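You operate a simulated robot arm through the tools that you are given. There is no shell and no other tool. Be economical: measure what you need, move in short steps, check, and stop when the job is done.

You are at the controls of a simulated two-armed robot. One attempt, no reset.

TASK
Zero the flow meter and check the air flow of Unit 30 at the duct grille.
Fine: hold the meter while you press zero; run the fryer until a flow shows, stop it, put the meter back and switch socket 1 off. Set down upright: flow meter.

It is judged by the outcome, as a careful person would: the job done as asked, and still so three seconds after it is handed in. It fails if anything else is knocked over, pushed out of place, dropped, spilled or broken.

THE ROBOT
Two 7-joint arms with two-finger parallel grippers on one trunk, on a base that drives. Base frame: it is fixed to the floor where the robot stands at the start and does not move with it; the origin is under the middle of the robot, x ahead of it, y to its left, z up. Units: m, degrees, N and s.
The left shoulder is at the start at [0.02, 0.17, 1.228], the right one opposite. With the tool pointing down near the work surface each hand reaches from about 0.1 to 0.64 m from the robot's upright axis, wherever it stands, measured 20 degrees to its own side. Places, roughly: black plug (4x3x8 cm) [0.3, 0.7, 0.9]; damper slide [0.4, 1, 1.1]; fan switch [0.1, 0.8, 0.9]; grille of the duct [0.1, 0.8, 0.9]; switch of socket one [0.2, 0.6, 0.9]; zero key of the flow meter [0.6, 0, 0.9]. Payload 3.8 kg a hand.
The tool frame of a hand sits at the grasp point between the pads (the TCP): z along the fingers, y along the line on which they close. The tips reach 0.03 m beyond it. Largest opening 0.11 m; finger width 0.02, thickness 0.01; the body of the gripper, 0.048 by 0.112 m, starts 0.055 m behind the TCP.
Orientation is told as [roll, pitch, yaw] about the base's x, y, z axes, in that order, counted from this pose: with the fingers straight down and closing along the base's y, the tool's x points along the base's -x, its y along +y and its z along -z.

THE INTERFACE
- The arms move only by the tool nudge_tool. It takes "left_rows", "right_rows" or both (then of equal length, played together; a hand with none holds still); each is text: rows parted by semicolons, each of 7 numbers parted by spaces: the shift along the base's x, y, z in units of 50 mm (1.0 is 50 mm), then the turn, a rotation vector about the base's x, y, z in units of 8 degrees (1.0 is 8 degrees), then the gripper command, from -1 (shut) to 1 (fully open), values between in proportion. In form: dx dy dz rx ry rz hand; .... A call has 1 to 8 rows; each row shifts and turns the commanded pose from where the row before left it. A call with a number of a shift or a turn outside -1 to 1 is refused whole. Each row takes 0.2 s and may step no farther than 0.05 m and 8.6 degrees from the row before; otherwise, or with a gripper value out of range, the whole call is refused. Where a pose cannot be reached the arm comes as near as it can. A force on the tool above 40 N (or 10 N above the force at the start of the call, whichever is more), or a blocked arm, ends the call early, and 0.2 s more pass. Each finger travels about 0.072 m/s and halts on what it meets, pressing with about 28 N; the grip force reading is that of the motor and also rises with nothing between the fingers. The clock runs only during rows and for 0.2 s after the last one: add rows that do not move to give the fingers time. The reply holds the time, the measured pose of the TCP, the force on the tool along the base axes, the opening and the grip force, in the units named above and with some noise, with the torque about the TCP (base axes, N m) and any sound that the robot's microphone picked up.
- Cameras (640 x 400 px; columns grow to the right, rows downward): "scene" is now at [0.0721, 0.0728, 1.3807]; the picture's right is [0.82, -0.58, 0.00], its down [-0.32, -0.45, -0.83] and it looks along [0.48, 0.68, -0.55] (base axes); focal length 214 px, centre (320, 200). "left" rides on the left gripper at [0.073, -0.017, -0.103] in its tool frame; the picture's right is [0.23, 0.97, 0.00], its down [-0.76, 0.18, -0.62] and it looks along [-0.61, 0.14, 0.78] (tool axes); focal length 222 px, centre (320, 200). "right" rides on the right gripper at [0.072, 0.017, -0.103] in its tool frame; the picture's right is [-0.23, 0.97, 0.00], its down [-0.76, -0.18, -0.62] and it looks along [-0.61, -0.14, 0.78] (tool axes); focal length 222 px, centre (320, 200). There is no depth. A picture from a camera that has moved, and an enlarged one, comes with that camera's place and axes in the base frame and with its lens.
- get_image(camera): a new picture of that camera. It takes no simulated time.
- move_column(by): slides the trunk up (or, below 0, down) by that many m; the arms and the scene camera ride with it, the base frame stays. It gives what a move gives, with no picture.
- base_move(legs): drives the robot by 1 to 6 legs, each [ahead, turn to the left] in m and degrees, along the robot's own axes; the way and the turn of a leg run together, so that a leg with both is an arc; at most 1.5 m and 180 degrees a leg. The arms and the cameras ride along, it lands a little off, and it stops where it bumps. It gives what a move gives.
- turn_head(pan, tilt): turns the head with the scene camera to pan (to the left, within 80 degrees either way) and tilt (down, from -29 to 69), counted from straight ahead of the robot. It gives what a move gives.
- close_up(camera, box): a new picture of the part [left, top, right, bottom] of that camera's present view, enlarged. It takes no simulated time.
- close_job(): hands the job in; it is judged then, once.

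Work in short steps. Places have to be worked out from the pictures, the camera data and where the tool is seen: move nearer, look again, correct. Check each grasp and each placing, and mend what went wrong. You have 120 turns and 100 pictures in all, those below and enlarged ones among them. Open the grippers and draw the arms clear of the work before you hand the job in, unless the task says otherwise; then end with one line.

The tools are called after ">>>" as name(argument=value, ...) on one line, values as JSON. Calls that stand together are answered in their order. nudge_tool: Moves the arms, as the interface text tells. Its arguments: {"type":"object","properties":{"left_rows":{"type":"string"},"right_rows":{"type":"string"}},"required":[]} The other tools are called the same way: move_column (by) slides the trunk up or down; base_move (legs) drives the base; turn_head (pan, tilt) turns the head that bears the scene camera; get_image (camera) takes a picture; close_up (camera, box) takes an enlarged picture of a part of a camera's view; close_job () hands the job in.

At the start:

```text
time_s: 0.0
left_position: [0.3034, 0.3662, 1.2438]
left_tool_rot: [-0.1, -0.1, 0.1]
left_ft_force: [-0.4, -0.1, 0.5]
left_wrist_torque: [0.01, -0.02, -0.01]
left_opening: 0.1098
left_grip_force: 0.1
right_position: [0.4174, 0.0584, 1.2323]
right_tool_rot: [0.0, 0.0, 0.1]
right_ft_force: [0.5, 0.9, -0.1]
right_wrist_torque: [-0.03, -0.01, 0.03]
right_opening: 0.1098
right_grip_force: 0.1
trunk travel left (down, up): [-0.325, 0.245]
robot x, y, heading: [0.0004, 0.001, -0.1]
head pan, tilt: [54.7, 33.5]
```

scene: 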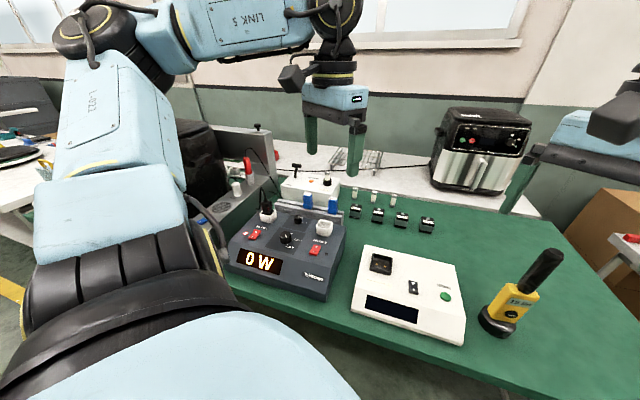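
right: 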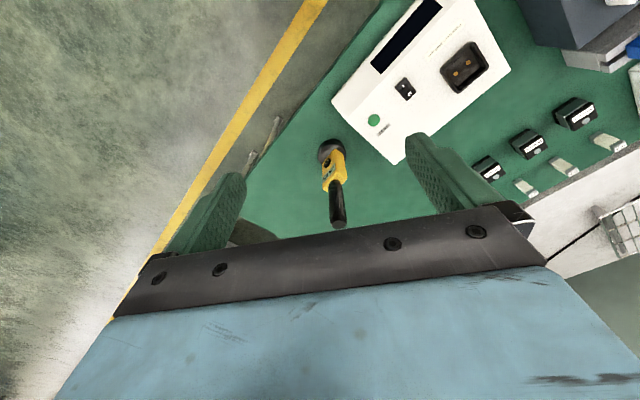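
left: 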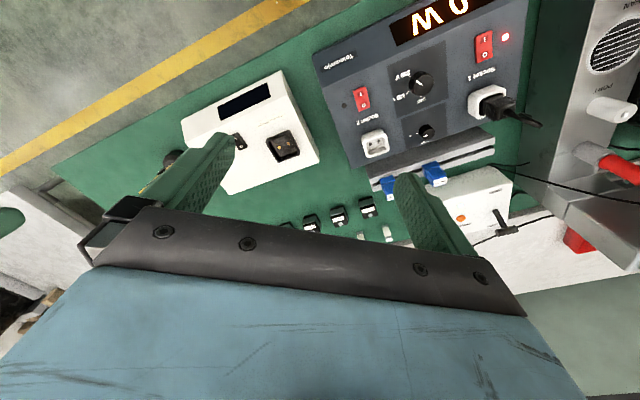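

I start by looking at the bench in detail: the socket box, the flow meter and the duct area.

>>> close_up(camera="scene", box=[180, 120, 360, 310])

>>> close_up(camera="scene", box=[340, 230, 600, 370])

>>> close_up(camera="left", box=[440, 0, 640, 260])

>>> close_up(camera="right", box=[260, 80, 440, 260])

```text
2.11 times, centred on (270, 215) of scene
camera zoom: at [0.0721, 0.0728, 1.3807], right [0.82, -0.58, 0.0], down [-0.32, -0.45, -0.83], along [0.48, 0.68, -0.55], focal length 452 px, centre (425, 168)
```

zoom: 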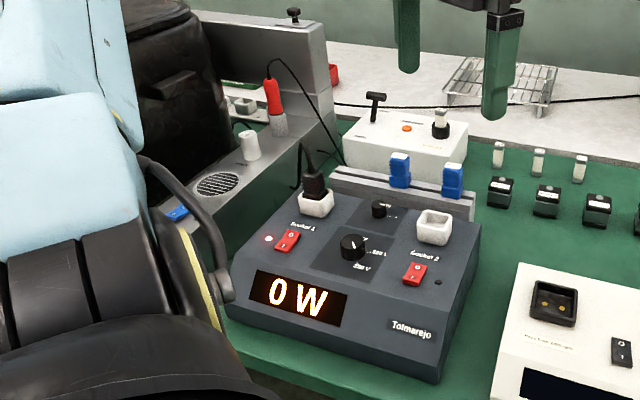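

```text
2.46 times, centred on (470, 300) of scene
camera zoom: at [0.0721, 0.0728, 1.3807], right [0.82, -0.58, 0.0], down [-0.32, -0.45, -0.83], along [0.48, 0.68, -0.55], focal length 528 px, centre (-49, -46)
```

zoom: 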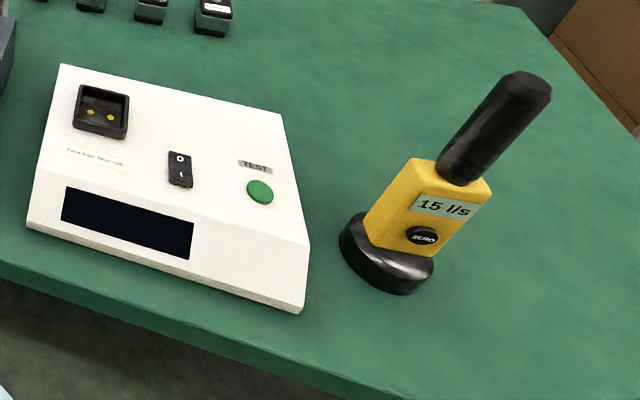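

```text
1.54 times, centred on (540, 130) of left
camera zoom: at [0.2311, 0.3497, 1.3481], right [-0.23, 0.97, 0.0], down [0.76, 0.18, 0.62], along [0.61, 0.14, -0.78], focal length 342 px, centre (-18, 308)
```

zoom: 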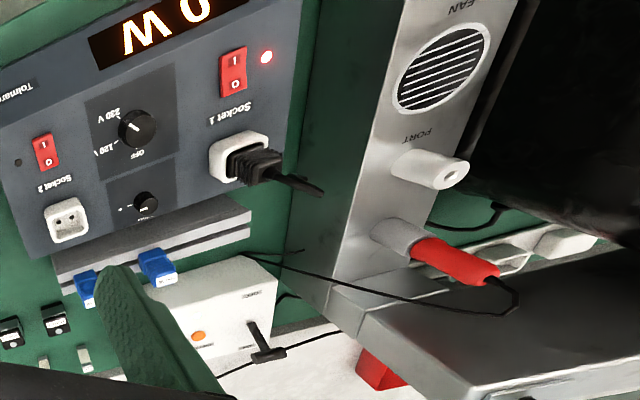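

```text
2.22 times, centred on (350, 170) of right
camera zoom: at [0.3446, 0.0766, 1.3367], right [0.23, 0.97, 0.0], down [0.76, -0.18, 0.62], along [0.61, -0.14, -0.78], focal length 494 px, centre (253, 267)
```

zoom: 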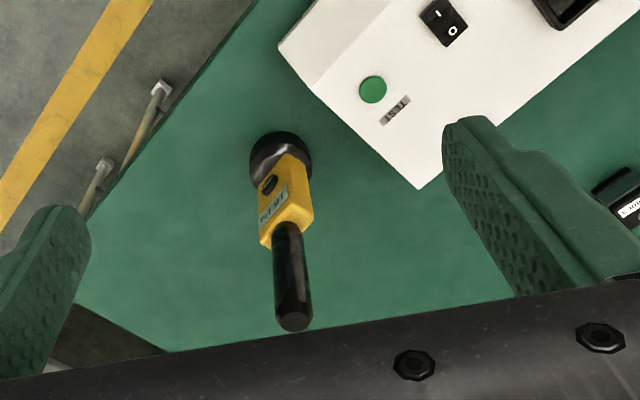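

Now a look further left, at the duct, the fan switch and whatever appliance hangs on it.

>>> turn_head(pan=78, tilt=30)

>>> get_image(camera="scene")

```text
time_s: 0.9
left_position: [0.3034, 0.3658, 1.2445]
left_tool_rot: [0.0, 0.0, 0.2]
left_ft_force: [-1.4, 0.2, 0.3]
left_wrist_torque: [-0.03, 0.01, -0.04]
left_opening: 0.1099
left_grip_force: 0.2
right_position: [0.4172, 0.0593, 1.2317]
right_tool_rot: [0.0, 0.0, 0.0]
right_ft_force: [0.5, 0.5, 0.1]
right_wrist_torque: [0.01, -0.01, -0.04]
right_opening: 0.1103
right_grip_force: 0.1
trunk travel left (down, up): [-0.325, 0.245]
robot x, y, heading: [-0.0009, -0.0007, -0.4]
head pan, tilt: [78.0, 30.0]
```

```text
92 pictures are left
camera scene: at [0.0397, 0.0887, 1.3862], right [0.98, -0.21, 0.0], down [-0.1, -0.49, -0.87], along [0.18, 0.85, -0.5], focal length 214 px, centre (320, 200)
```

scene: 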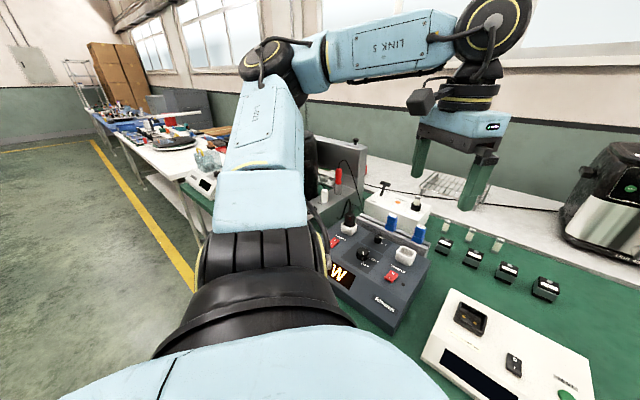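

The bench edge runs at about 30° to my x axis, with the meter to my right and the duct far left. I turn the base 30° left to face the bench and look again.

>>> base_move(legs=[[0, 30]])

>>> get_image(camera="left")

>>> get_image(camera="scene")

>>> get_image(camera="right")

```text
time_s: 2.7
left_position: [0.079, 0.4691, 1.2449]
left_tool_rot: [-0.1, 0.0, 30.0]
left_ft_force: [-1.2, 1.1, -0.1]
left_wrist_torque: [-0.02, 0.0, 0.02]
left_opening: 0.11
left_grip_force: 0.1
right_position: [0.3323, 0.2601, 1.2327]
right_tool_rot: [0.1, 0.1, 29.9]
right_ft_force: [-0.8, 0.1, -1.4]
right_wrist_torque: [0.0, 0.01, 0.01]
right_opening: 0.1098
right_grip_force: 0.0
trunk travel left (down, up): [-0.325, 0.245]
robot x, y, heading: [-0.0016, 0.0002, 30.2]
head pan, tilt: [78.0, 30.0]
```

```text
91 pictures are left
camera left: at [0.0257, 0.4185, 1.348], right [-0.68, 0.73, 0.0], down [0.57, 0.53, 0.62], along [0.45, 0.43, -0.78], focal length 222 px, centre (320, 200)
```

left: 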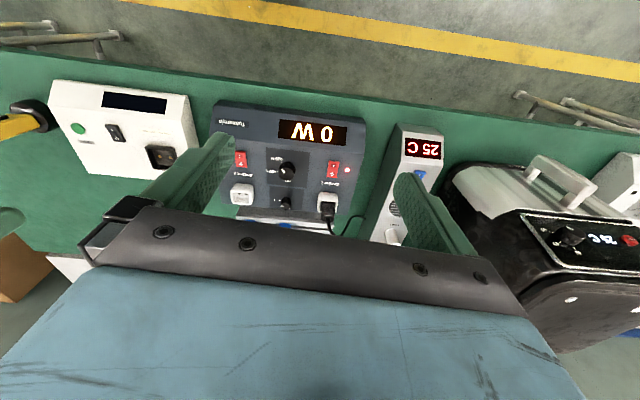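

```text
90 pictures are left
camera scene: at [-0.0103, 0.0969, 1.3862], right [0.95, 0.31, 0.0], down [0.15, -0.48, -0.87], along [-0.27, 0.82, -0.5], focal length 214 px, centre (320, 200)
```

scene: 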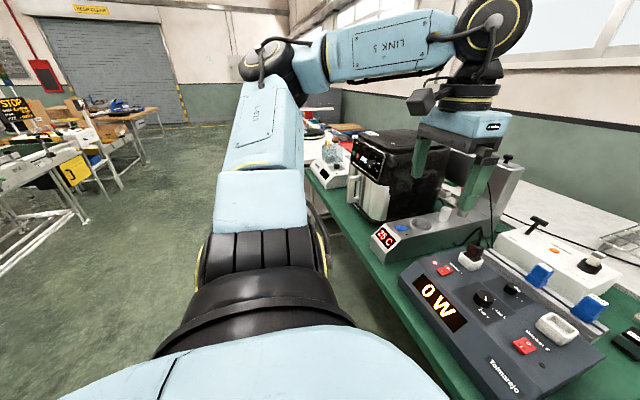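

```text
89 pictures are left
camera right: at [0.2601, 0.239, 1.3367], right [-0.29, 0.96, 0.0], down [0.75, 0.23, 0.62], along [0.6, 0.18, -0.78], focal length 222 px, centre (320, 200)
```

right: 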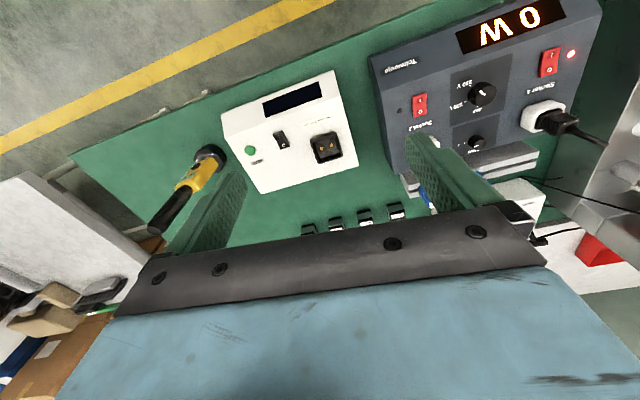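

A fryer stands beside the duct unit, which has its own display and a blue fan switch. I zoom in on these for labels and switch state.

>>> close_up(camera="scene", box=[320, 120, 540, 270])

>>> close_up(camera="left", box=[360, 100, 640, 280])

```text
2.67 times, centred on (430, 195) of scene
camera zoom: at [-0.0103, 0.0969, 1.3862], right [0.95, 0.31, 0.0], down [0.15, -0.48, -0.87], along [-0.27, 0.82, -0.5], focal length 572 px, centre (27, 213)
```

zoom: 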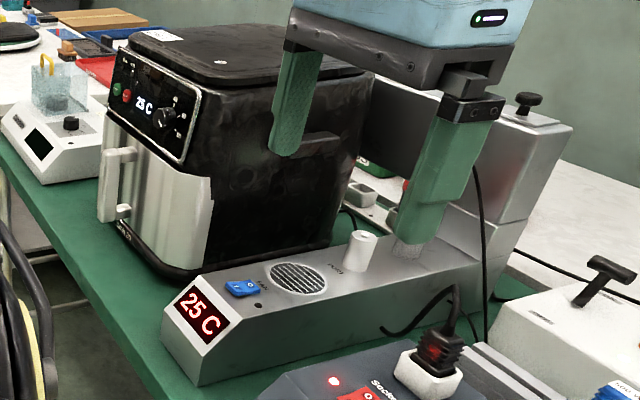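

```text
2.22 times, centred on (500, 190) of left
camera zoom: at [0.0257, 0.4185, 1.348], right [-0.68, 0.73, 0.0], down [0.57, 0.53, 0.62], along [0.45, 0.43, -0.78], focal length 494 px, centre (-80, 222)
```

zoom: 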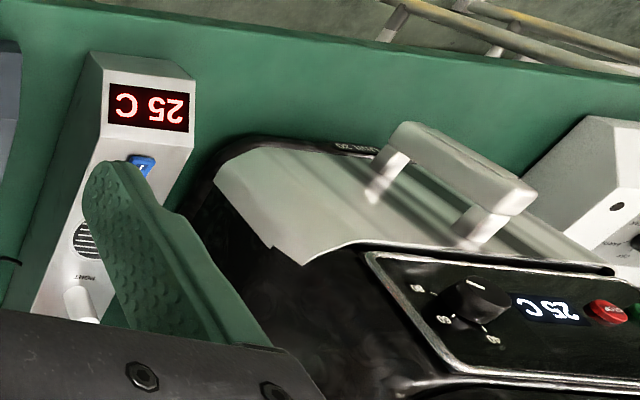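

I need the unit labels. I turn the head to see the other fryer and zoom the left one's front lower edge.

>>> close_up(camera="left", box=[480, 140, 560, 190])

>>> close_up(camera="scene", box=[345, 135, 405, 225])

>>> turn_head(pan=0, tilt=30)

>>> get_image(camera="scene")

```text
8.00 times, centred on (520, 165) of left
camera zoom: at [0.0257, 0.4185, 1.348], right [-0.68, 0.73, 0.0], down [0.57, 0.53, 0.62], along [0.45, 0.43, -0.78], focal length 1777 px, centre (-1280, 480)
```

zoom: 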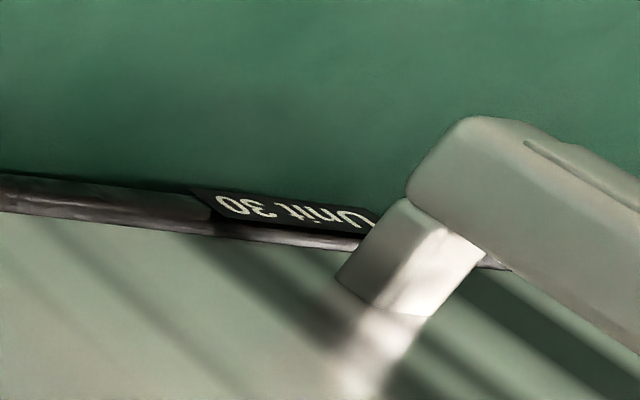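

```text
4.44 times, centred on (375, 180) of scene
camera zoom: at [-0.0103, 0.0969, 1.3862], right [0.95, 0.31, 0.0], down [0.15, -0.48, -0.87], along [-0.27, 0.82, -0.5], focal length 953 px, centre (76, 289)
```

zoom: 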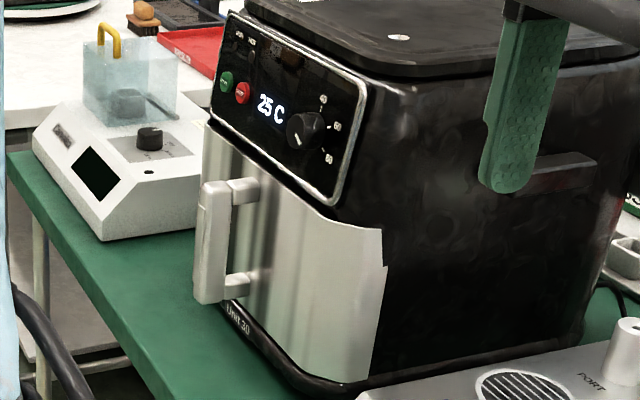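

```text
time_s: 4.2
left_position: [0.0796, 0.4685, 1.2449]
left_tool_rot: [0.0, 0.0, 29.9]
left_ft_force: [0.2, -0.5, -0.3]
left_wrist_torque: [0.01, -0.03, 0.01]
left_opening: 0.11
left_grip_force: 0.1
right_position: [0.3313, 0.2589, 1.2325]
right_tool_rot: [0.0, 0.0, 29.9]
right_ft_force: [-0.1, 0.1, 0.8]
right_wrist_torque: [0.0, -0.01, -0.03]
right_opening: 0.1096
right_grip_force: 0.0
trunk travel left (down, up): [-0.325, 0.245]
robot x, y, heading: [0.0002, 0.0002, 30.0]
head pan, tilt: [0.0, 30.0]
```

```text
84 pictures are left
camera scene: at [0.0963, 0.0559, 1.3862], right [0.5, -0.87, 0.0], down [-0.43, -0.25, -0.87], along [0.75, 0.43, -0.5], focal length 214 px, centre (320, 200)
```

scene: 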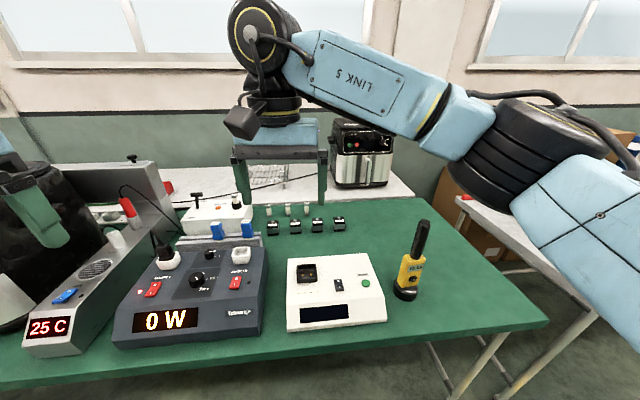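

Unit 30 is the left fryer (label read), with green start and red stop buttons. The meter stands upright near (0.6, 0.04), handle from about z 0.95 to 1.07. I move the right hand above it.

>>> nudge_tool(right_rows="0.672 -0.54 0 0 0 0 1;0.672 -0.54 0 0 0 0 1;0.672 -0.54 0 0 0 0 1;0.672 -0.54 0 0 0 0 1;0.672 -0.54 0 0 0 0 1;0.672 -0.54 0 0 0 0 1;0.672 -0.54 0 0 0 0 1;0.672 -0.54 0 0 0 0 1")

>>> get_image(camera="right")

>>> get_image(camera="scene")

```text
time_s: 6.0
left_position: [0.0805, 0.4675, 1.245]
left_tool_rot: [0.1, 0.0, 30.0]
left_ft_force: [0.3, -0.6, 0.0]
left_wrist_torque: [0.01, 0.03, -0.03]
left_opening: 0.1103
left_grip_force: 0.0
right_position: [0.6034, 0.0435, 1.2316]
right_tool_rot: [0.2, -0.1, 30.0]
right_ft_force: [0.3, -0.9, -0.1]
right_wrist_torque: [0.0, 0.02, 0.03]
right_opening: 0.1102
right_grip_force: 0.1
trunk travel left (down, up): [-0.325, 0.245]
robot x, y, heading: [-0.0025, -0.0046, 30.0]
head pan, tilt: [0.0, 30.0]
```

```text
83 pictures are left
camera right: at [0.532, 0.0226, 1.3366], right [-0.29, 0.96, 0.0], down [0.75, 0.23, 0.62], along [0.6, 0.18, -0.78], focal length 222 px, centre (320, 200)
```

right: 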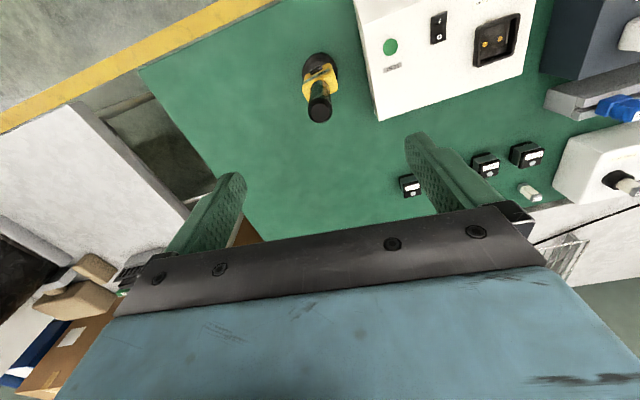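

```text
82 pictures are left
camera scene: at [0.0969, 0.0552, 1.3862], right [0.5, -0.87, 0.0], down [-0.43, -0.25, -0.87], along [0.75, 0.43, -0.5], focal length 214 px, centre (320, 200)
```

scene: 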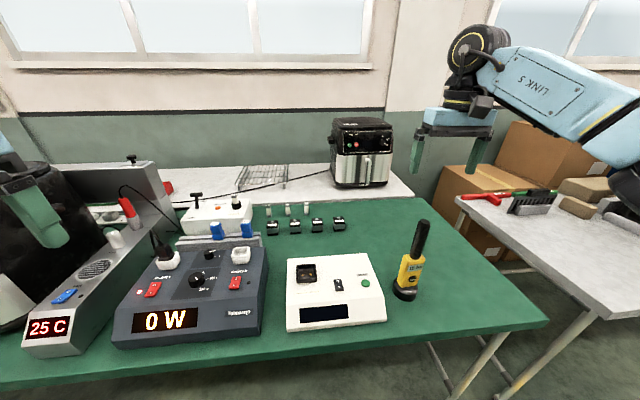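

The handle is centred beneath the right hand. I lower to z 1.035 and close on the handle.

>>> nudge_tool(right_rows="0.03 0.01 -0.98 0 0 0 1;0.03 0.01 -0.98 0 0 0 1;0 0 -0.98 0 0 0 1;0 0 -0.98 0 0 0 1;0 0 0 0 0 0 1")

>>> get_image(camera="right")

```text
time_s: 7.2
left_position: [0.0784, 0.4686, 1.2445]
left_tool_rot: [0.0, 0.0, 30.0]
left_ft_force: [0.3, -1.0, -0.6]
left_wrist_torque: [0.0, -0.02, -0.01]
left_opening: 0.11
left_grip_force: 0.1
right_position: [0.6036, 0.0439, 1.0359]
right_tool_rot: [-0.1, -0.1, 29.9]
right_ft_force: [0.0, 0.0, 0.4]
right_wrist_torque: [-0.03, 0.01, 0.02]
right_opening: 0.1098
right_grip_force: 0.1
trunk travel left (down, up): [-0.325, 0.245]
robot x, y, heading: [0.0002, -0.0026, 29.9]
head pan, tilt: [0.0, 30.0]
```

```text
81 pictures are left
camera right: at [0.5326, 0.023, 1.1396], right [-0.29, 0.96, 0.0], down [0.75, 0.23, 0.62], along [0.6, 0.18, -0.78], focal length 222 px, centre (320, 200)
```

right: 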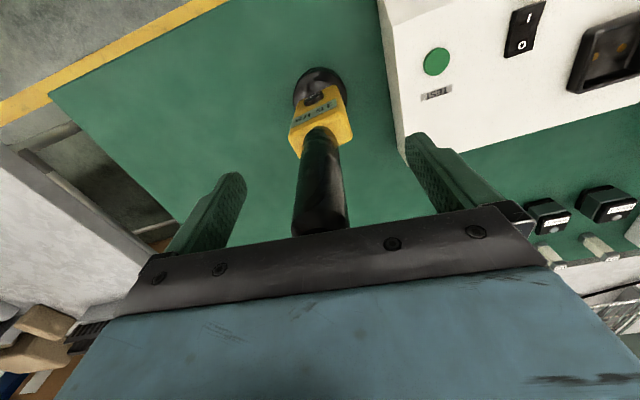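

Well centred, no contact. Close on the handle.

>>> nudge_tool(right_rows="0 0 0 0 0 0 -0.3;0 0 0 0 0 0 -1;0 0 0 0 0 0 -1;0 0 0 0 0 0 -1;0 0 0 0 0 0 -1")

>>> close_up(camera="scene", box=[350, 180, 470, 320])

```text
time_s: 8.4
left_position: [0.0804, 0.4676, 1.2453]
left_tool_rot: [-0.1, 0.0, 29.9]
left_ft_force: [-0.1, 0.2, -0.3]
left_wrist_torque: [0.02, -0.02, 0.0]
left_opening: 0.11
left_grip_force: 0.0
right_position: [0.6058, 0.0436, 1.0356]
right_tool_rot: [0.0, 0.0, 30.0]
right_ft_force: [0.5, -1.4, -0.3]
right_wrist_torque: [-0.11, -0.08, -0.02]
right_opening: 0.0291
right_grip_force: 28.2
trunk travel left (down, up): [-0.325, 0.245]
robot x, y, heading: [0.0005, 0.0013, 29.9]
head pan, tilt: [0.0, 30.0]
```

```text
2.86 times, centred on (410, 250) of scene
camera zoom: at [0.0964, 0.0558, 1.3862], right [0.5, -0.87, 0.0], down [-0.43, -0.25, -0.87], along [0.75, 0.43, -0.5], focal length 613 px, centre (63, 57)
```

zoom: 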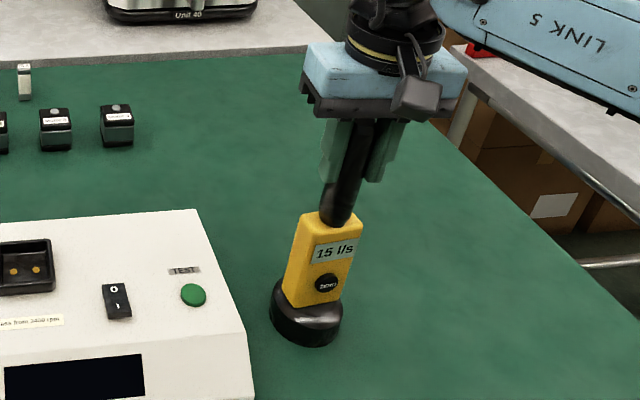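

The meter is held (opening 29 mm, grip 28 N). I lift it clear and bring it toward the middle, while the left hand closes and tilts its fingers forward for pressing the key.

>>> nudge_tool(right_rows="0 0 0.5 0 0 0 -1;0 0 0.8 0 0 0 -1;0 0 0.95 0 0 0 -1;0 0 0.95 0 0 0 -1;0 0 0.6 0 0 0 -1;-0.586 0.634 0 0 0 0 -1;-0.586 0.634 0 0 0 0 -1;-0.586 0.634 0 0 0 0 -1", left_rows="0 0 0 0.5 -0.866 0 -1;0 0 0 0.5 -0.866 0 -1;0 0 0 0.5 -0.866 0 -1;0 0 0 0.5 -0.866 0 -1;0 0 0 0.5 -0.866 0 -1;0 0 0 0.5 -0.866 0 -1;0 0 0 0.5 -0.866 0 -1;0 0 0 0.5 -0.866 0 -1")

>>> get_image(camera="scene")

```text
time_s: 10.2
left_position: [0.0899, 0.5124, 1.2742]
left_tool_rot: [-0.2, -64.1, 30.3]
left_ft_force: [0.2, -0.4, 0.2]
left_wrist_torque: [-0.05, 0.01, -0.03]
left_opening: 0.0003
left_grip_force: 27.7
left hand out of reach, approached as far as the arm can: row 6, 7, 8
right_position: [0.5162, 0.1414, 1.226]
right_tool_rot: [0.0, 0.0, 29.9]
right_ft_force: [0.1, 1.0, -2.8]
right_wrist_torque: [-0.03, 0.01, 0.02]
right_opening: 0.0291
right_grip_force: 27.9
trunk travel left (down, up): [-0.325, 0.245]
robot x, y, heading: [-0.0026, -0.0008, 30.3]
head pan, tilt: [0.0, 30.0]
```

```text
79 pictures are left
camera scene: at [0.0958, 0.0574, 1.3861], right [0.5, -0.87, 0.0], down [-0.43, -0.25, -0.87], along [0.75, 0.43, -0.5], focal length 214 px, centre (320, 200)
```

scene: 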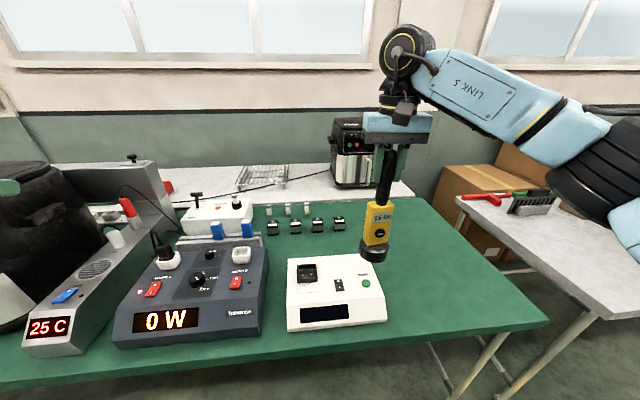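

The left arm is folded too tightly there; farther out it will reach. I bring the meter to the middle line and the left hand in front of its face, stopping short.

>>> nudge_tool(right_rows="-0.453 0.785 0 0 0 0 -1;-0.453 0.785 0 0 0 0 -1;-0.453 0.785 0 0 0 0 -1;0 0 0 0 0 0 -1;0 0 0 0 0 0 -1;0 0 0 0 0 0 -1;0 0 0 0 0 0 -1;0 0 0 0 0 0 -1", left_rows="0.57 -0.68 -0.4 0 0 0 -1;0.57 -0.68 -0.4 0 0 0 -1;0.57 -0.68 -0.4 0 0 0 -1;0.57 -0.68 -0.4 0 0 0 -1;0.57 -0.68 -0.4 0 0 0 -1;0.57 -0.68 -0.4 0 0 0 -1;0.57 -0.68 -0.4 0 0 0 -1;0 0 0 0 0 0 -1")

>>> get_image(camera="scene")

>>> get_image(camera="left")

```text
time_s: 12.1
left_position: [0.3254, 0.3278, 1.1697]
left_tool_rot: [-0.2, -64.1, 30.3]
left_ft_force: [-0.1, -0.2, -0.7]
left_wrist_torque: [-0.01, -0.01, 0.03]
left_opening: 0.0
left_grip_force: 28.4
left hand out of reach, approached as far as the arm can: row 1, 2, 3, 4
right_position: [0.448, 0.2588, 1.2275]
right_tool_rot: [0.0, 0.0, 29.9]
right_ft_force: [0.6, 0.8, -1.6]
right_wrist_torque: [0.02, 0.03, -0.04]
right_opening: 0.029
right_grip_force: 27.7
trunk travel left (down, up): [-0.325, 0.245]
robot x, y, heading: [-0.0035, -0.0005, 29.9]
head pan, tilt: [0.0, 30.0]
```

```text
78 pictures are left
camera scene: at [0.0959, 0.0564, 1.3862], right [0.5, -0.87, 0.0], down [-0.43, -0.25, -0.87], along [0.75, 0.43, -0.5], focal length 214 px, centre (320, 200)
```

scene: 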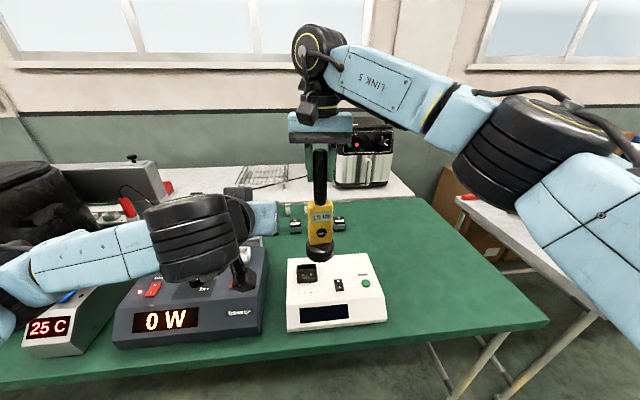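

```text
77 pictures are left
camera left: at [0.227, 0.2518, 1.15], right [-0.57, 0.79, -0.21], down [-0.29, 0.04, 0.96], along [0.77, 0.61, 0.2], focal length 222 px, centre (320, 200)
```

left: 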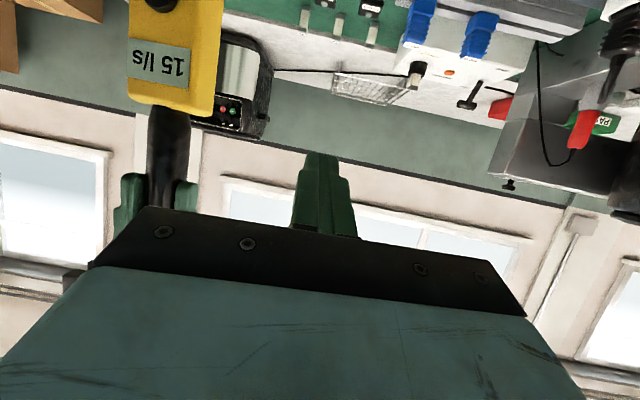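

The key is near robot-frame X 0.49, Y 0, z 1.08. I back the left hand off slightly, lower it to the key's height, then slide it in front.

>>> nudge_tool(left_rows="-0.26 -0.15 -0.7 0 0 0 -1;-0.26 -0.15 -0.8 0 0 0 -1;0.4 -0.7 0 0 0 0 -1;0.4 -0.7 0 0 0 0 -1;0.4 -0.7 0 0 0 0 -1;0 0 0 0 0 0 -1")

>>> get_image(camera="scene")

>>> get_image(camera="left")

```text
time_s: 13.4
left_position: [0.3602, 0.2104, 1.0951]
left_tool_rot: [-0.1, -64.0, 30.1]
left_ft_force: [-0.3, 0.5, -0.3]
left_wrist_torque: [0.02, 0.0, -0.05]
left_opening: 0.0
left_grip_force: 27.8
right_position: [0.4485, 0.2595, 1.2278]
right_tool_rot: [-0.1, 0.0, 30.1]
right_ft_force: [-0.1, 0.6, -2.2]
right_wrist_torque: [0.01, 0.01, -0.01]
right_opening: 0.0292
right_grip_force: 28.0
trunk travel left (down, up): [-0.325, 0.245]
robot x, y, heading: [0.0033, -0.0006, 30.1]
head pan, tilt: [0.0, 30.0]
```

```text
76 pictures are left
camera scene: at [0.0959, 0.0569, 1.3862], right [0.5, -0.87, 0.0], down [-0.43, -0.25, -0.87], along [0.75, 0.43, -0.5], focal length 214 px, centre (320, 200)
```

scene: 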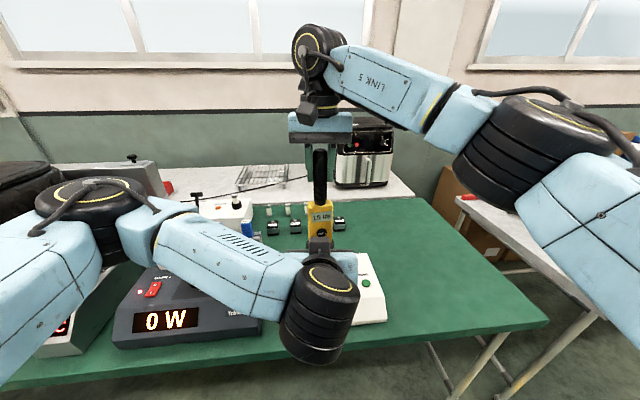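

```text
75 pictures are left
camera left: at [0.2619, 0.1336, 1.0751], right [-0.57, 0.79, -0.21], down [-0.29, 0.04, 0.96], along [0.77, 0.61, 0.2], focal length 222 px, centre (320, 200)
```

left: 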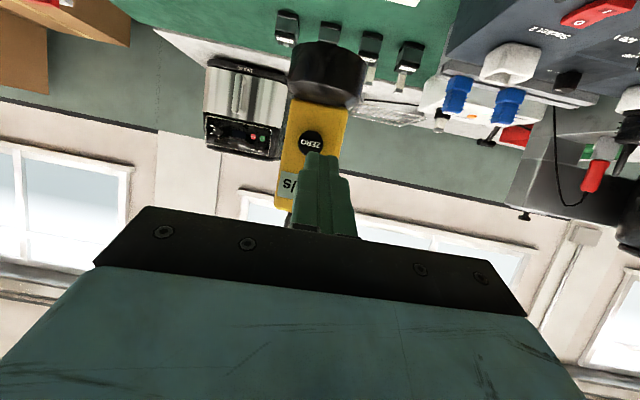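

Key computed near X 0.50, Y −0.004, z 1.07; fingertip is at X 0.444, z 1.082. I lower slightly and advance 40 mm, then check.

>>> nudge_tool(left_rows="0.05 -0.09 -0.24 0 0 0 -1;0.35 0.2 0 0 0 0 -1;0.35 0.2 0 0 0 0 -1;0 0 0 0 0 0 -1")

>>> get_image(camera="left")

>>> close_up(camera="scene", box=[270, 140, 370, 270])

```text
time_s: 14.4
left_position: [0.4001, 0.2238, 1.0825]
left_tool_rot: [0.0, -64.0, 30.0]
left_ft_force: [-0.7, 0.1, 0.1]
left_wrist_torque: [0.02, -0.04, -0.04]
left_opening: 0.0001
left_grip_force: 28.2
right_position: [0.448, 0.2585, 1.2254]
right_tool_rot: [-0.1, 0.0, 29.9]
right_ft_force: [-0.2, 0.0, -2.3]
right_wrist_torque: [0.03, 0.02, 0.04]
right_opening: 0.0292
right_grip_force: 28.1
trunk travel left (down, up): [-0.325, 0.245]
robot x, y, heading: [0.001, -0.0021, 29.8]
head pan, tilt: [0.0, 30.0]
```

```text
74 pictures are left
camera left: at [0.3001, 0.1476, 1.0635], right [-0.57, 0.79, -0.2], down [-0.28, 0.04, 0.96], along [0.77, 0.61, 0.2], focal length 222 px, centre (320, 200)
```

left: 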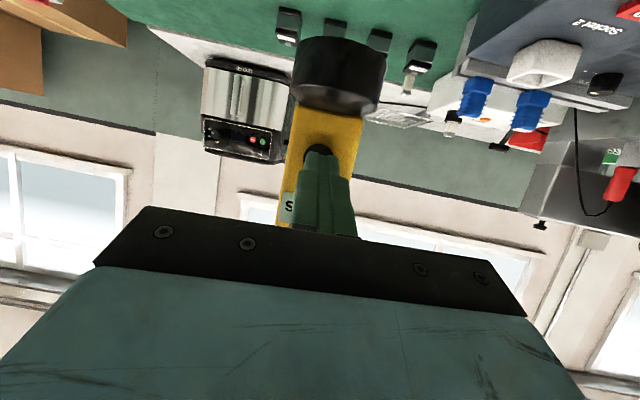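

```text
3.08 times, centred on (320, 205) of scene
camera zoom: at [0.0964, 0.0559, 1.3862], right [0.5, -0.87, 0.0], down [-0.43, -0.25, -0.87], along [0.75, 0.43, -0.5], focal length 660 px, centre (320, 185)
```

zoom: 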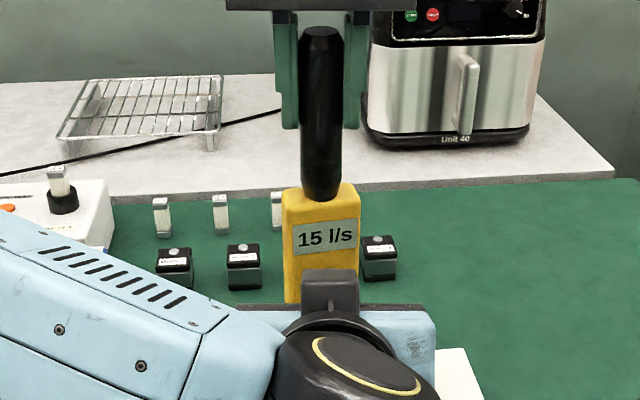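

The fingertip overlaps the key in view. I push forward in small steps and watch the force and display.

>>> nudge_tool(left_rows="0.087 0.05 0 0 0 0 -1;0.087 0.05 0 0 0 0 -1;0.087 0.05 0 0 0 0 -1")

>>> close_up(camera="scene", box=[290, 170, 350, 250])

```text
time_s: 15.2
left_position: [0.4121, 0.2307, 1.083]
left_tool_rot: [-0.1, -64.0, 30.1]
left_ft_force: [-0.1, 0.2, -0.1]
left_wrist_torque: [-0.02, 0.02, 0.01]
left_opening: 0.0
left_grip_force: 28.1
right_position: [0.4497, 0.2587, 1.2271]
right_tool_rot: [0.1, 0.0, 29.9]
right_ft_force: [-0.4, 0.3, -2.1]
right_wrist_torque: [-0.04, 0.02, -0.01]
right_opening: 0.0288
right_grip_force: 28.3
trunk travel left (down, up): [-0.325, 0.245]
robot x, y, heading: [0.0005, 0.0038, 29.7]
head pan, tilt: [0.0, 30.0]
```

```text
5.00 times, centred on (320, 210) of scene
camera zoom: at [0.0966, 0.056, 1.3861], right [0.5, -0.87, 0.0], down [-0.43, -0.25, -0.87], along [0.75, 0.43, -0.5], focal length 1072 px, centre (320, 150)
```

zoom: 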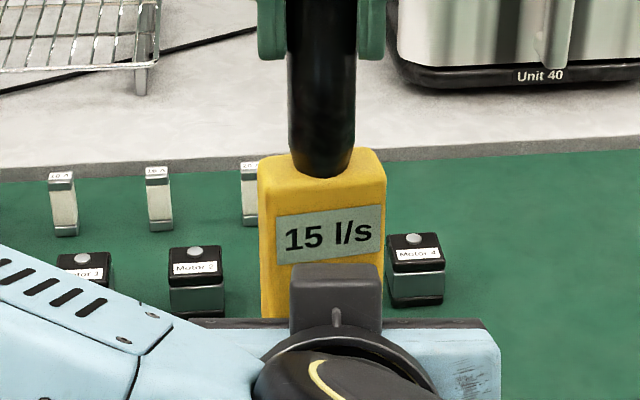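

No contact yet; continue in 4 mm steps.

>>> nudge_tool(left_rows="0.069 0.04 0 0 0 0 -1;0.069 0.04 0 0 0 0 -1")

>>> get_image(camera="left")

```text
time_s: 15.8
left_position: [0.4183, 0.2352, 1.0832]
left_tool_rot: [-0.1, -64.1, 30.1]
left_ft_force: [-4.9, -3.1, -0.9]
left_wrist_torque: [-0.03, 0.02, 0.04]
left_opening: 0.0
left_grip_force: 28.8
right_position: [0.4495, 0.2593, 1.2264]
right_tool_rot: [0.2, -0.2, 29.9]
right_ft_force: [4.7, 1.5, -1.2]
right_wrist_torque: [0.44, -0.66, 0.02]
right_opening: 0.0286
right_grip_force: 28.2
trunk travel left (down, up): [-0.325, 0.245]
robot x, y, heading: [-0.001, 0.0061, 30.2]
head pan, tilt: [0.0, 30.0]
heard: click
```

```text
71 pictures are left
camera left: at [0.3197, 0.1589, 1.0634], right [-0.57, 0.79, -0.2], down [-0.28, 0.04, 0.96], along [0.77, 0.61, 0.2], focal length 222 px, centre (320, 200)
```

left: 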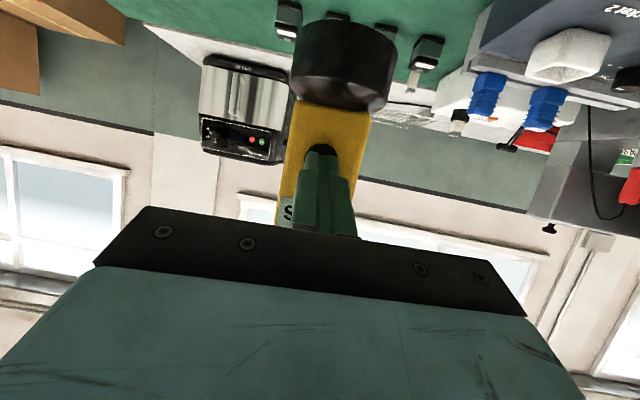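

A click was heard. I back off the left hand and read the display.

>>> nudge_tool(left_rows="-0.26 -0.15 0 0 0 0 -1;-0.7 -0.4 0 0 0 0 -1;-0.7 -0.4 0 0 0 0 -1;0 0 0 0 0 0 -1")

>>> close_up(camera="scene", box=[270, 140, 370, 270])

```text
time_s: 16.9
left_position: [0.3374, 0.1893, 1.0831]
left_tool_rot: [-0.1, -64.1, 30.1]
left_ft_force: [-0.3, 0.2, 0.4]
left_wrist_torque: [-0.01, 0.02, 0.0]
left_opening: 0.0
left_grip_force: 28.3
right_position: [0.4501, 0.2583, 1.2272]
right_tool_rot: [0.0, 0.0, 30.0]
right_ft_force: [-0.6, -0.4, -3.3]
right_wrist_torque: [0.01, 0.02, -0.02]
right_opening: 0.0288
right_grip_force: 28.1
trunk travel left (down, up): [-0.325, 0.245]
robot x, y, heading: [0.0031, -0.0022, 30.0]
head pan, tilt: [0.0, 30.0]
```

```text
3.08 times, centred on (320, 205) of scene
camera zoom: at [0.0967, 0.0564, 1.3861], right [0.5, -0.87, 0.0], down [-0.43, -0.25, -0.87], along [0.75, 0.43, -0.5], focal length 660 px, centre (320, 185)
```

zoom: 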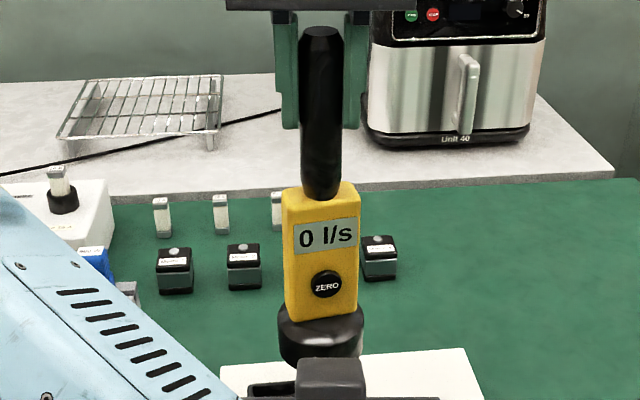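

Zero confirmed: 0 l/s. The grille is near robot-frame (0.54, 0.64) and Unit 30's buttons near (0.42, 1.05), z 1.05. I draw the left hand aside, then back off and drive 0.8 m along the bench to the left.

>>> nudge_tool(left_rows="-0.33 0.77 0.3 0 0 0 -1;-0.33 0.77 0.3 0 0 0 -1;-0.33 0.77 0.3 0 0 0 -1;-0.33 0.77 0.3 0 0 0 -1;-0.33 0.77 0.3 0 0 0 -1;-0.33 0.77 0.3 0 0 0 -1")

>>> base_move(legs=[[-0.3, 0], [0, 90], [0.8, 0], [0, -90]])

>>> turn_head(pan=10, tilt=30)

>>> get_image(camera="scene")

```text
time_s: 18.2
left_position: [0.2633, 0.4252, 1.1737]
left_tool_rot: [-0.1, -64.0, 30.0]
left_ft_force: [0.0, 0.3, -0.2]
left_wrist_torque: [0.0, 0.0, -0.06]
left_opening: 0.0001
left_grip_force: 27.5
left hand out of reach, approached as far as the arm can: row 3, 4, 5
right_position: [0.4484, 0.2593, 1.2267]
right_tool_rot: [0.0, 0.0, 29.9]
right_ft_force: [-1.1, 0.1, -2.0]
right_wrist_torque: [-0.01, 0.02, 0.0]
right_opening: 0.0286
right_grip_force: 27.9
trunk travel left (down, up): [-0.325, 0.245]
robot x, y, heading: [0.004, 0.0001, 30.1]
head pan, tilt: [0.0, 30.0]
```

```text
time_s: 31.9
left_position: [-0.3943, 0.9727, 1.174]
left_tool_rot: [-0.1, -64.0, 29.8]
left_ft_force: [0.2, -0.2, -0.3]
left_wrist_torque: [0.0, -0.01, 0.01]
left_opening: 0.0001
left_grip_force: 27.4
right_position: [-0.2088, 0.8083, 1.2268]
right_tool_rot: [0.1, 0.0, 29.7]
right_ft_force: [-0.3, 0.1, -2.7]
right_wrist_torque: [-0.03, -0.01, -0.02]
right_opening: 0.0288
right_grip_force: 28.3
trunk travel left (down, up): [-0.325, 0.245]
robot x, y, heading: [-0.661, 0.5498, 29.8]
head pan, tilt: [0.0, 30.0]
```

```text
time_s: 32.6
left_position: [-0.3941, 0.9737, 1.1742]
left_tool_rot: [-0.1, -64.0, 29.9]
left_ft_force: [0.9, -0.3, 0.1]
left_wrist_torque: [-0.01, -0.01, 0.02]
left_opening: 0.0001
left_grip_force: 27.9
right_position: [-0.2098, 0.8069, 1.2272]
right_tool_rot: [-0.1, 0.1, 29.7]
right_ft_force: [-0.5, -1.0, -2.9]
right_wrist_torque: [-0.01, -0.02, 0.0]
right_opening: 0.0287
right_grip_force: 28.5
trunk travel left (down, up): [-0.325, 0.245]
robot x, y, heading: [-0.6613, 0.5545, 29.6]
head pan, tilt: [10.0, 30.0]
```

```text
69 pictures are left
camera scene: at [-0.5717, 0.6191, 1.3862], right [0.64, -0.77, 0.0], down [-0.38, -0.32, -0.87], along [0.67, 0.55, -0.5], focal length 214 px, centre (320, 200)
```

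scene: 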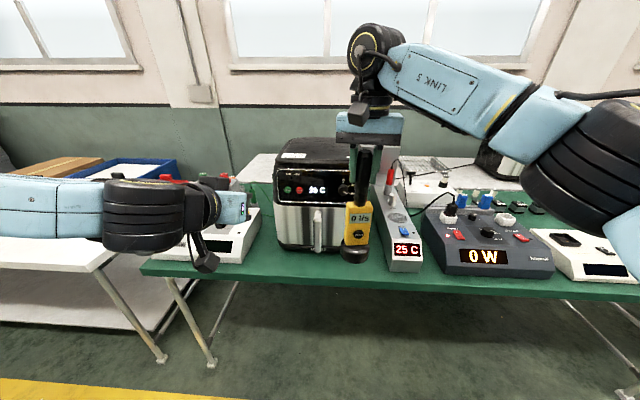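

I'm 0.8 m along, backed off 0.3 m. I shift the meter right to the grille's line so it clears the fryer, then drive forward 0.18 m and look.

>>> nudge_tool(right_rows="0.43 -0.74 0 0 0 0 -1;0.43 -0.74 0 0 0 0 -1;0.43 -0.74 0 0 0 0 -1;0.43 -0.74 0 0 0 0 -1;0 0 0 0 0 0 -1")

>>> base_move(legs=[[0.18, 0]])

>>> get_image(camera="scene")

>>> get_image(camera="left")

>>> get_image(camera="right")

```text
time_s: 33.8
left_position: [-0.393, 0.9742, 1.1743]
left_tool_rot: [-0.1, -64.0, 29.9]
left_ft_force: [-0.1, 0.8, 0.2]
left_wrist_torque: [-0.02, -0.02, -0.04]
left_opening: 0.0
left_grip_force: 27.9
right_position: [-0.1235, 0.6604, 1.228]
right_tool_rot: [0.0, 0.0, 29.9]
right_ft_force: [-0.4, 0.1, -2.1]
right_wrist_torque: [-0.02, 0.03, -0.02]
right_opening: 0.0289
right_grip_force: 28.3
trunk travel left (down, up): [-0.325, 0.245]
robot x, y, heading: [-0.6587, 0.5508, 29.8]
head pan, tilt: [10.0, 30.0]
```

```text
time_s: 35.3
left_position: [-0.2395, 1.0624, 1.1747]
left_tool_rot: [-0.1, -64.0, 30.0]
left_ft_force: [0.9, 0.1, -0.6]
left_wrist_torque: [-0.03, -0.01, -0.01]
left_opening: 0.0
left_grip_force: 28.7
right_position: [0.0304, 0.749, 1.227]
right_tool_rot: [-0.1, 0.1, 29.7]
right_ft_force: [0.2, 0.4, -2.6]
right_wrist_torque: [-0.05, 0.0, -0.03]
right_opening: 0.0288
right_grip_force: 28.2
trunk travel left (down, up): [-0.325, 0.245]
robot x, y, heading: [-0.5035, 0.6343, 29.8]
head pan, tilt: [10.0, 30.0]
```

```text
68 pictures are left
camera scene: at [-0.4169, 0.7079, 1.3861], right [0.64, -0.77, 0.0], down [-0.38, -0.32, -0.87], along [0.66, 0.55, -0.5], focal length 214 px, centre (320, 200)
```

scene: 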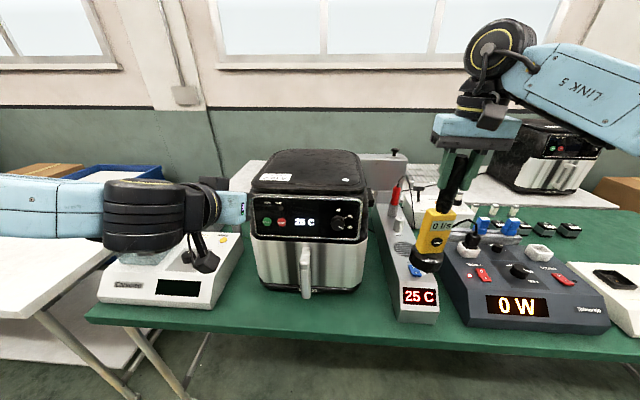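

```text
67 pictures are left
camera left: at [-0.3386, 0.9869, 1.1533], right [-0.57, 0.79, -0.2], down [-0.28, 0.04, 0.96], along [0.77, 0.61, 0.2], focal length 222 px, centre (320, 200)
```

left: 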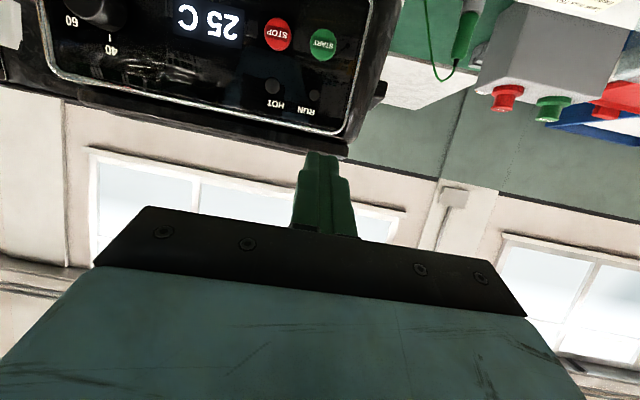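

```text
66 pictures are left
camera right: at [-0.0401, 0.7286, 1.3311], right [-0.29, 0.96, 0.0], down [0.75, 0.22, 0.62], along [0.6, 0.18, -0.78], focal length 222 px, centre (320, 200)
```

right: 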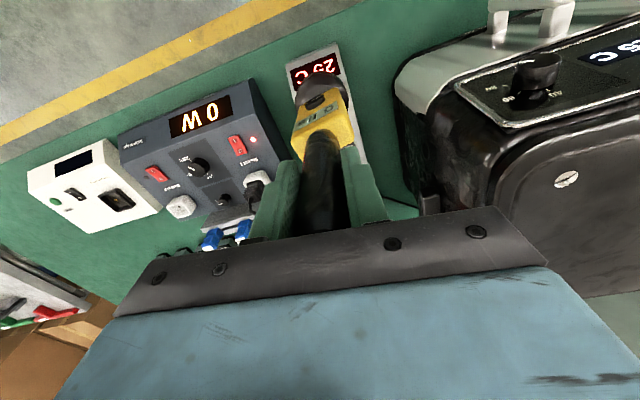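

Unit 30's START/STOP buttons are clear: START at bench-frame about (0.418, 1.033, z 1.058), STOP 37 mm to its right. I lower the left hand to button height, pulling slightly back, then drive forward 0.05 m.

>>> nudge_tool(left_rows="-0.17 -0.1 -0.69 0 0 0 -1;-0.17 -0.1 -0.69 0 0 0 -1;-0.17 -0.1 -0.69 0 0 0 -1;0 0 0 0 0 0 -1")

>>> base_move(legs=[[0.05, 0]])

>>> get_image(camera="left")

>>> get_image(camera="scene")

```text
time_s: 36.3
left_position: [-0.2448, 1.0602, 1.0976]
left_tool_rot: [-0.1, -63.7, 30.0]
left_ft_force: [0.1, -0.2, 0.3]
left_wrist_torque: [0.0, -0.01, 0.0]
left_opening: 0.0002
left_grip_force: 28.2
left hand out of reach, approached as far as the arm can: row 1, 2, 3
right_position: [0.0309, 0.7479, 1.2274]
right_tool_rot: [0.0, 0.0, 29.8]
right_ft_force: [-0.2, -0.1, -2.1]
right_wrist_torque: [-0.06, 0.07, -0.01]
right_opening: 0.0288
right_grip_force: 27.9
trunk travel left (down, up): [-0.325, 0.245]
robot x, y, heading: [-0.5051, 0.6394, 30.0]
head pan, tilt: [10.0, 30.0]
```

```text
time_s: 37.2
left_position: [-0.201, 1.0842, 1.0975]
left_tool_rot: [0.0, -63.6, 30.0]
left_ft_force: [0.0, 0.4, 0.9]
left_wrist_torque: [0.0, -0.01, -0.03]
left_opening: 0.0
left_grip_force: 28.0
right_position: [0.0755, 0.7741, 1.2274]
right_tool_rot: [-0.1, 0.1, 29.9]
right_ft_force: [1.2, 0.4, -2.6]
right_wrist_torque: [-0.03, 0.04, 0.0]
right_opening: 0.0289
right_grip_force: 27.7
trunk travel left (down, up): [-0.325, 0.245]
robot x, y, heading: [-0.4632, 0.6642, 30.0]
head pan, tilt: [10.0, 30.0]
```

```text
65 pictures are left
camera left: at [-0.2995, 1.0097, 1.078], right [-0.57, 0.79, -0.2], down [-0.28, 0.05, 0.96], along [0.77, 0.61, 0.19], focal length 222 px, centre (320, 200)
```

left: 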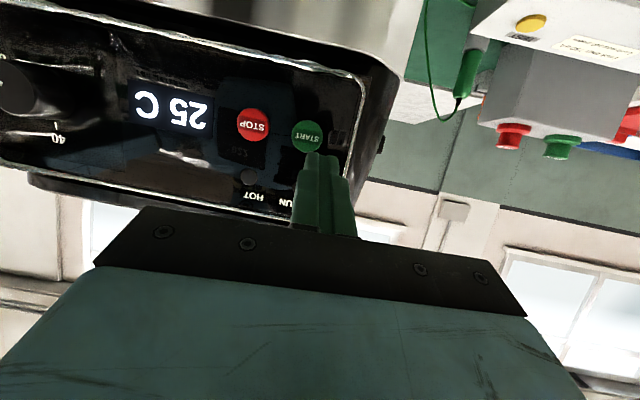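

```text
64 pictures are left
camera scene: at [-0.373, 0.733, 1.386], right [0.64, -0.77, 0.0], down [-0.39, -0.32, -0.87], along [0.66, 0.55, -0.5], focal length 214 px, centre (320, 200)
```

scene: 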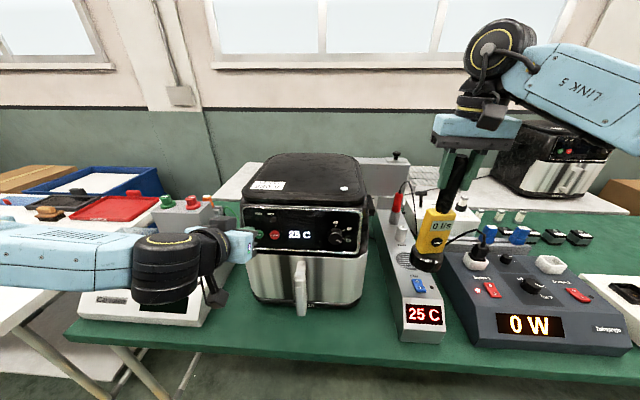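

Robot well placed. Now the right camera, to locate the grille relative to the meter foot.

>>> get_image(camera="right")

>>> close_up(camera="scene", box=[360, 150, 480, 350])

```text
63 pictures are left
camera right: at [0.0036, 0.7536, 1.3307], right [-0.29, 0.96, 0.0], down [0.75, 0.22, 0.62], along [0.6, 0.18, -0.78], focal length 222 px, centre (320, 200)
```

right: 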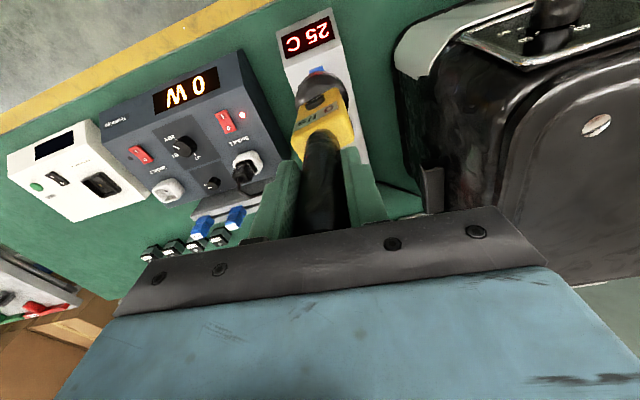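

```text
2.00 times, centred on (420, 250) of scene
camera zoom: at [-0.373, 0.733, 1.386], right [0.64, -0.77, 0.0], down [-0.39, -0.32, -0.87], along [0.66, 0.55, -0.5], focal length 429 px, centre (120, 100)
```

zoom: 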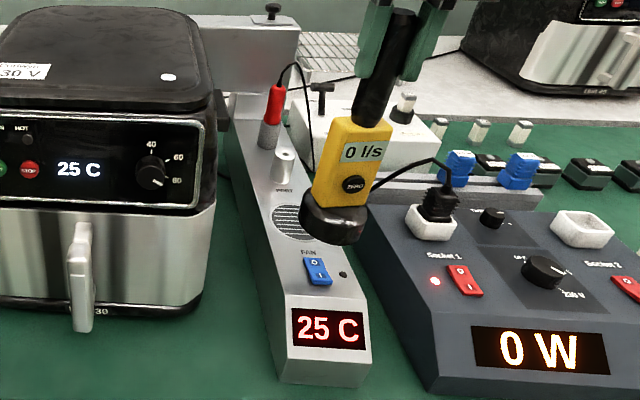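

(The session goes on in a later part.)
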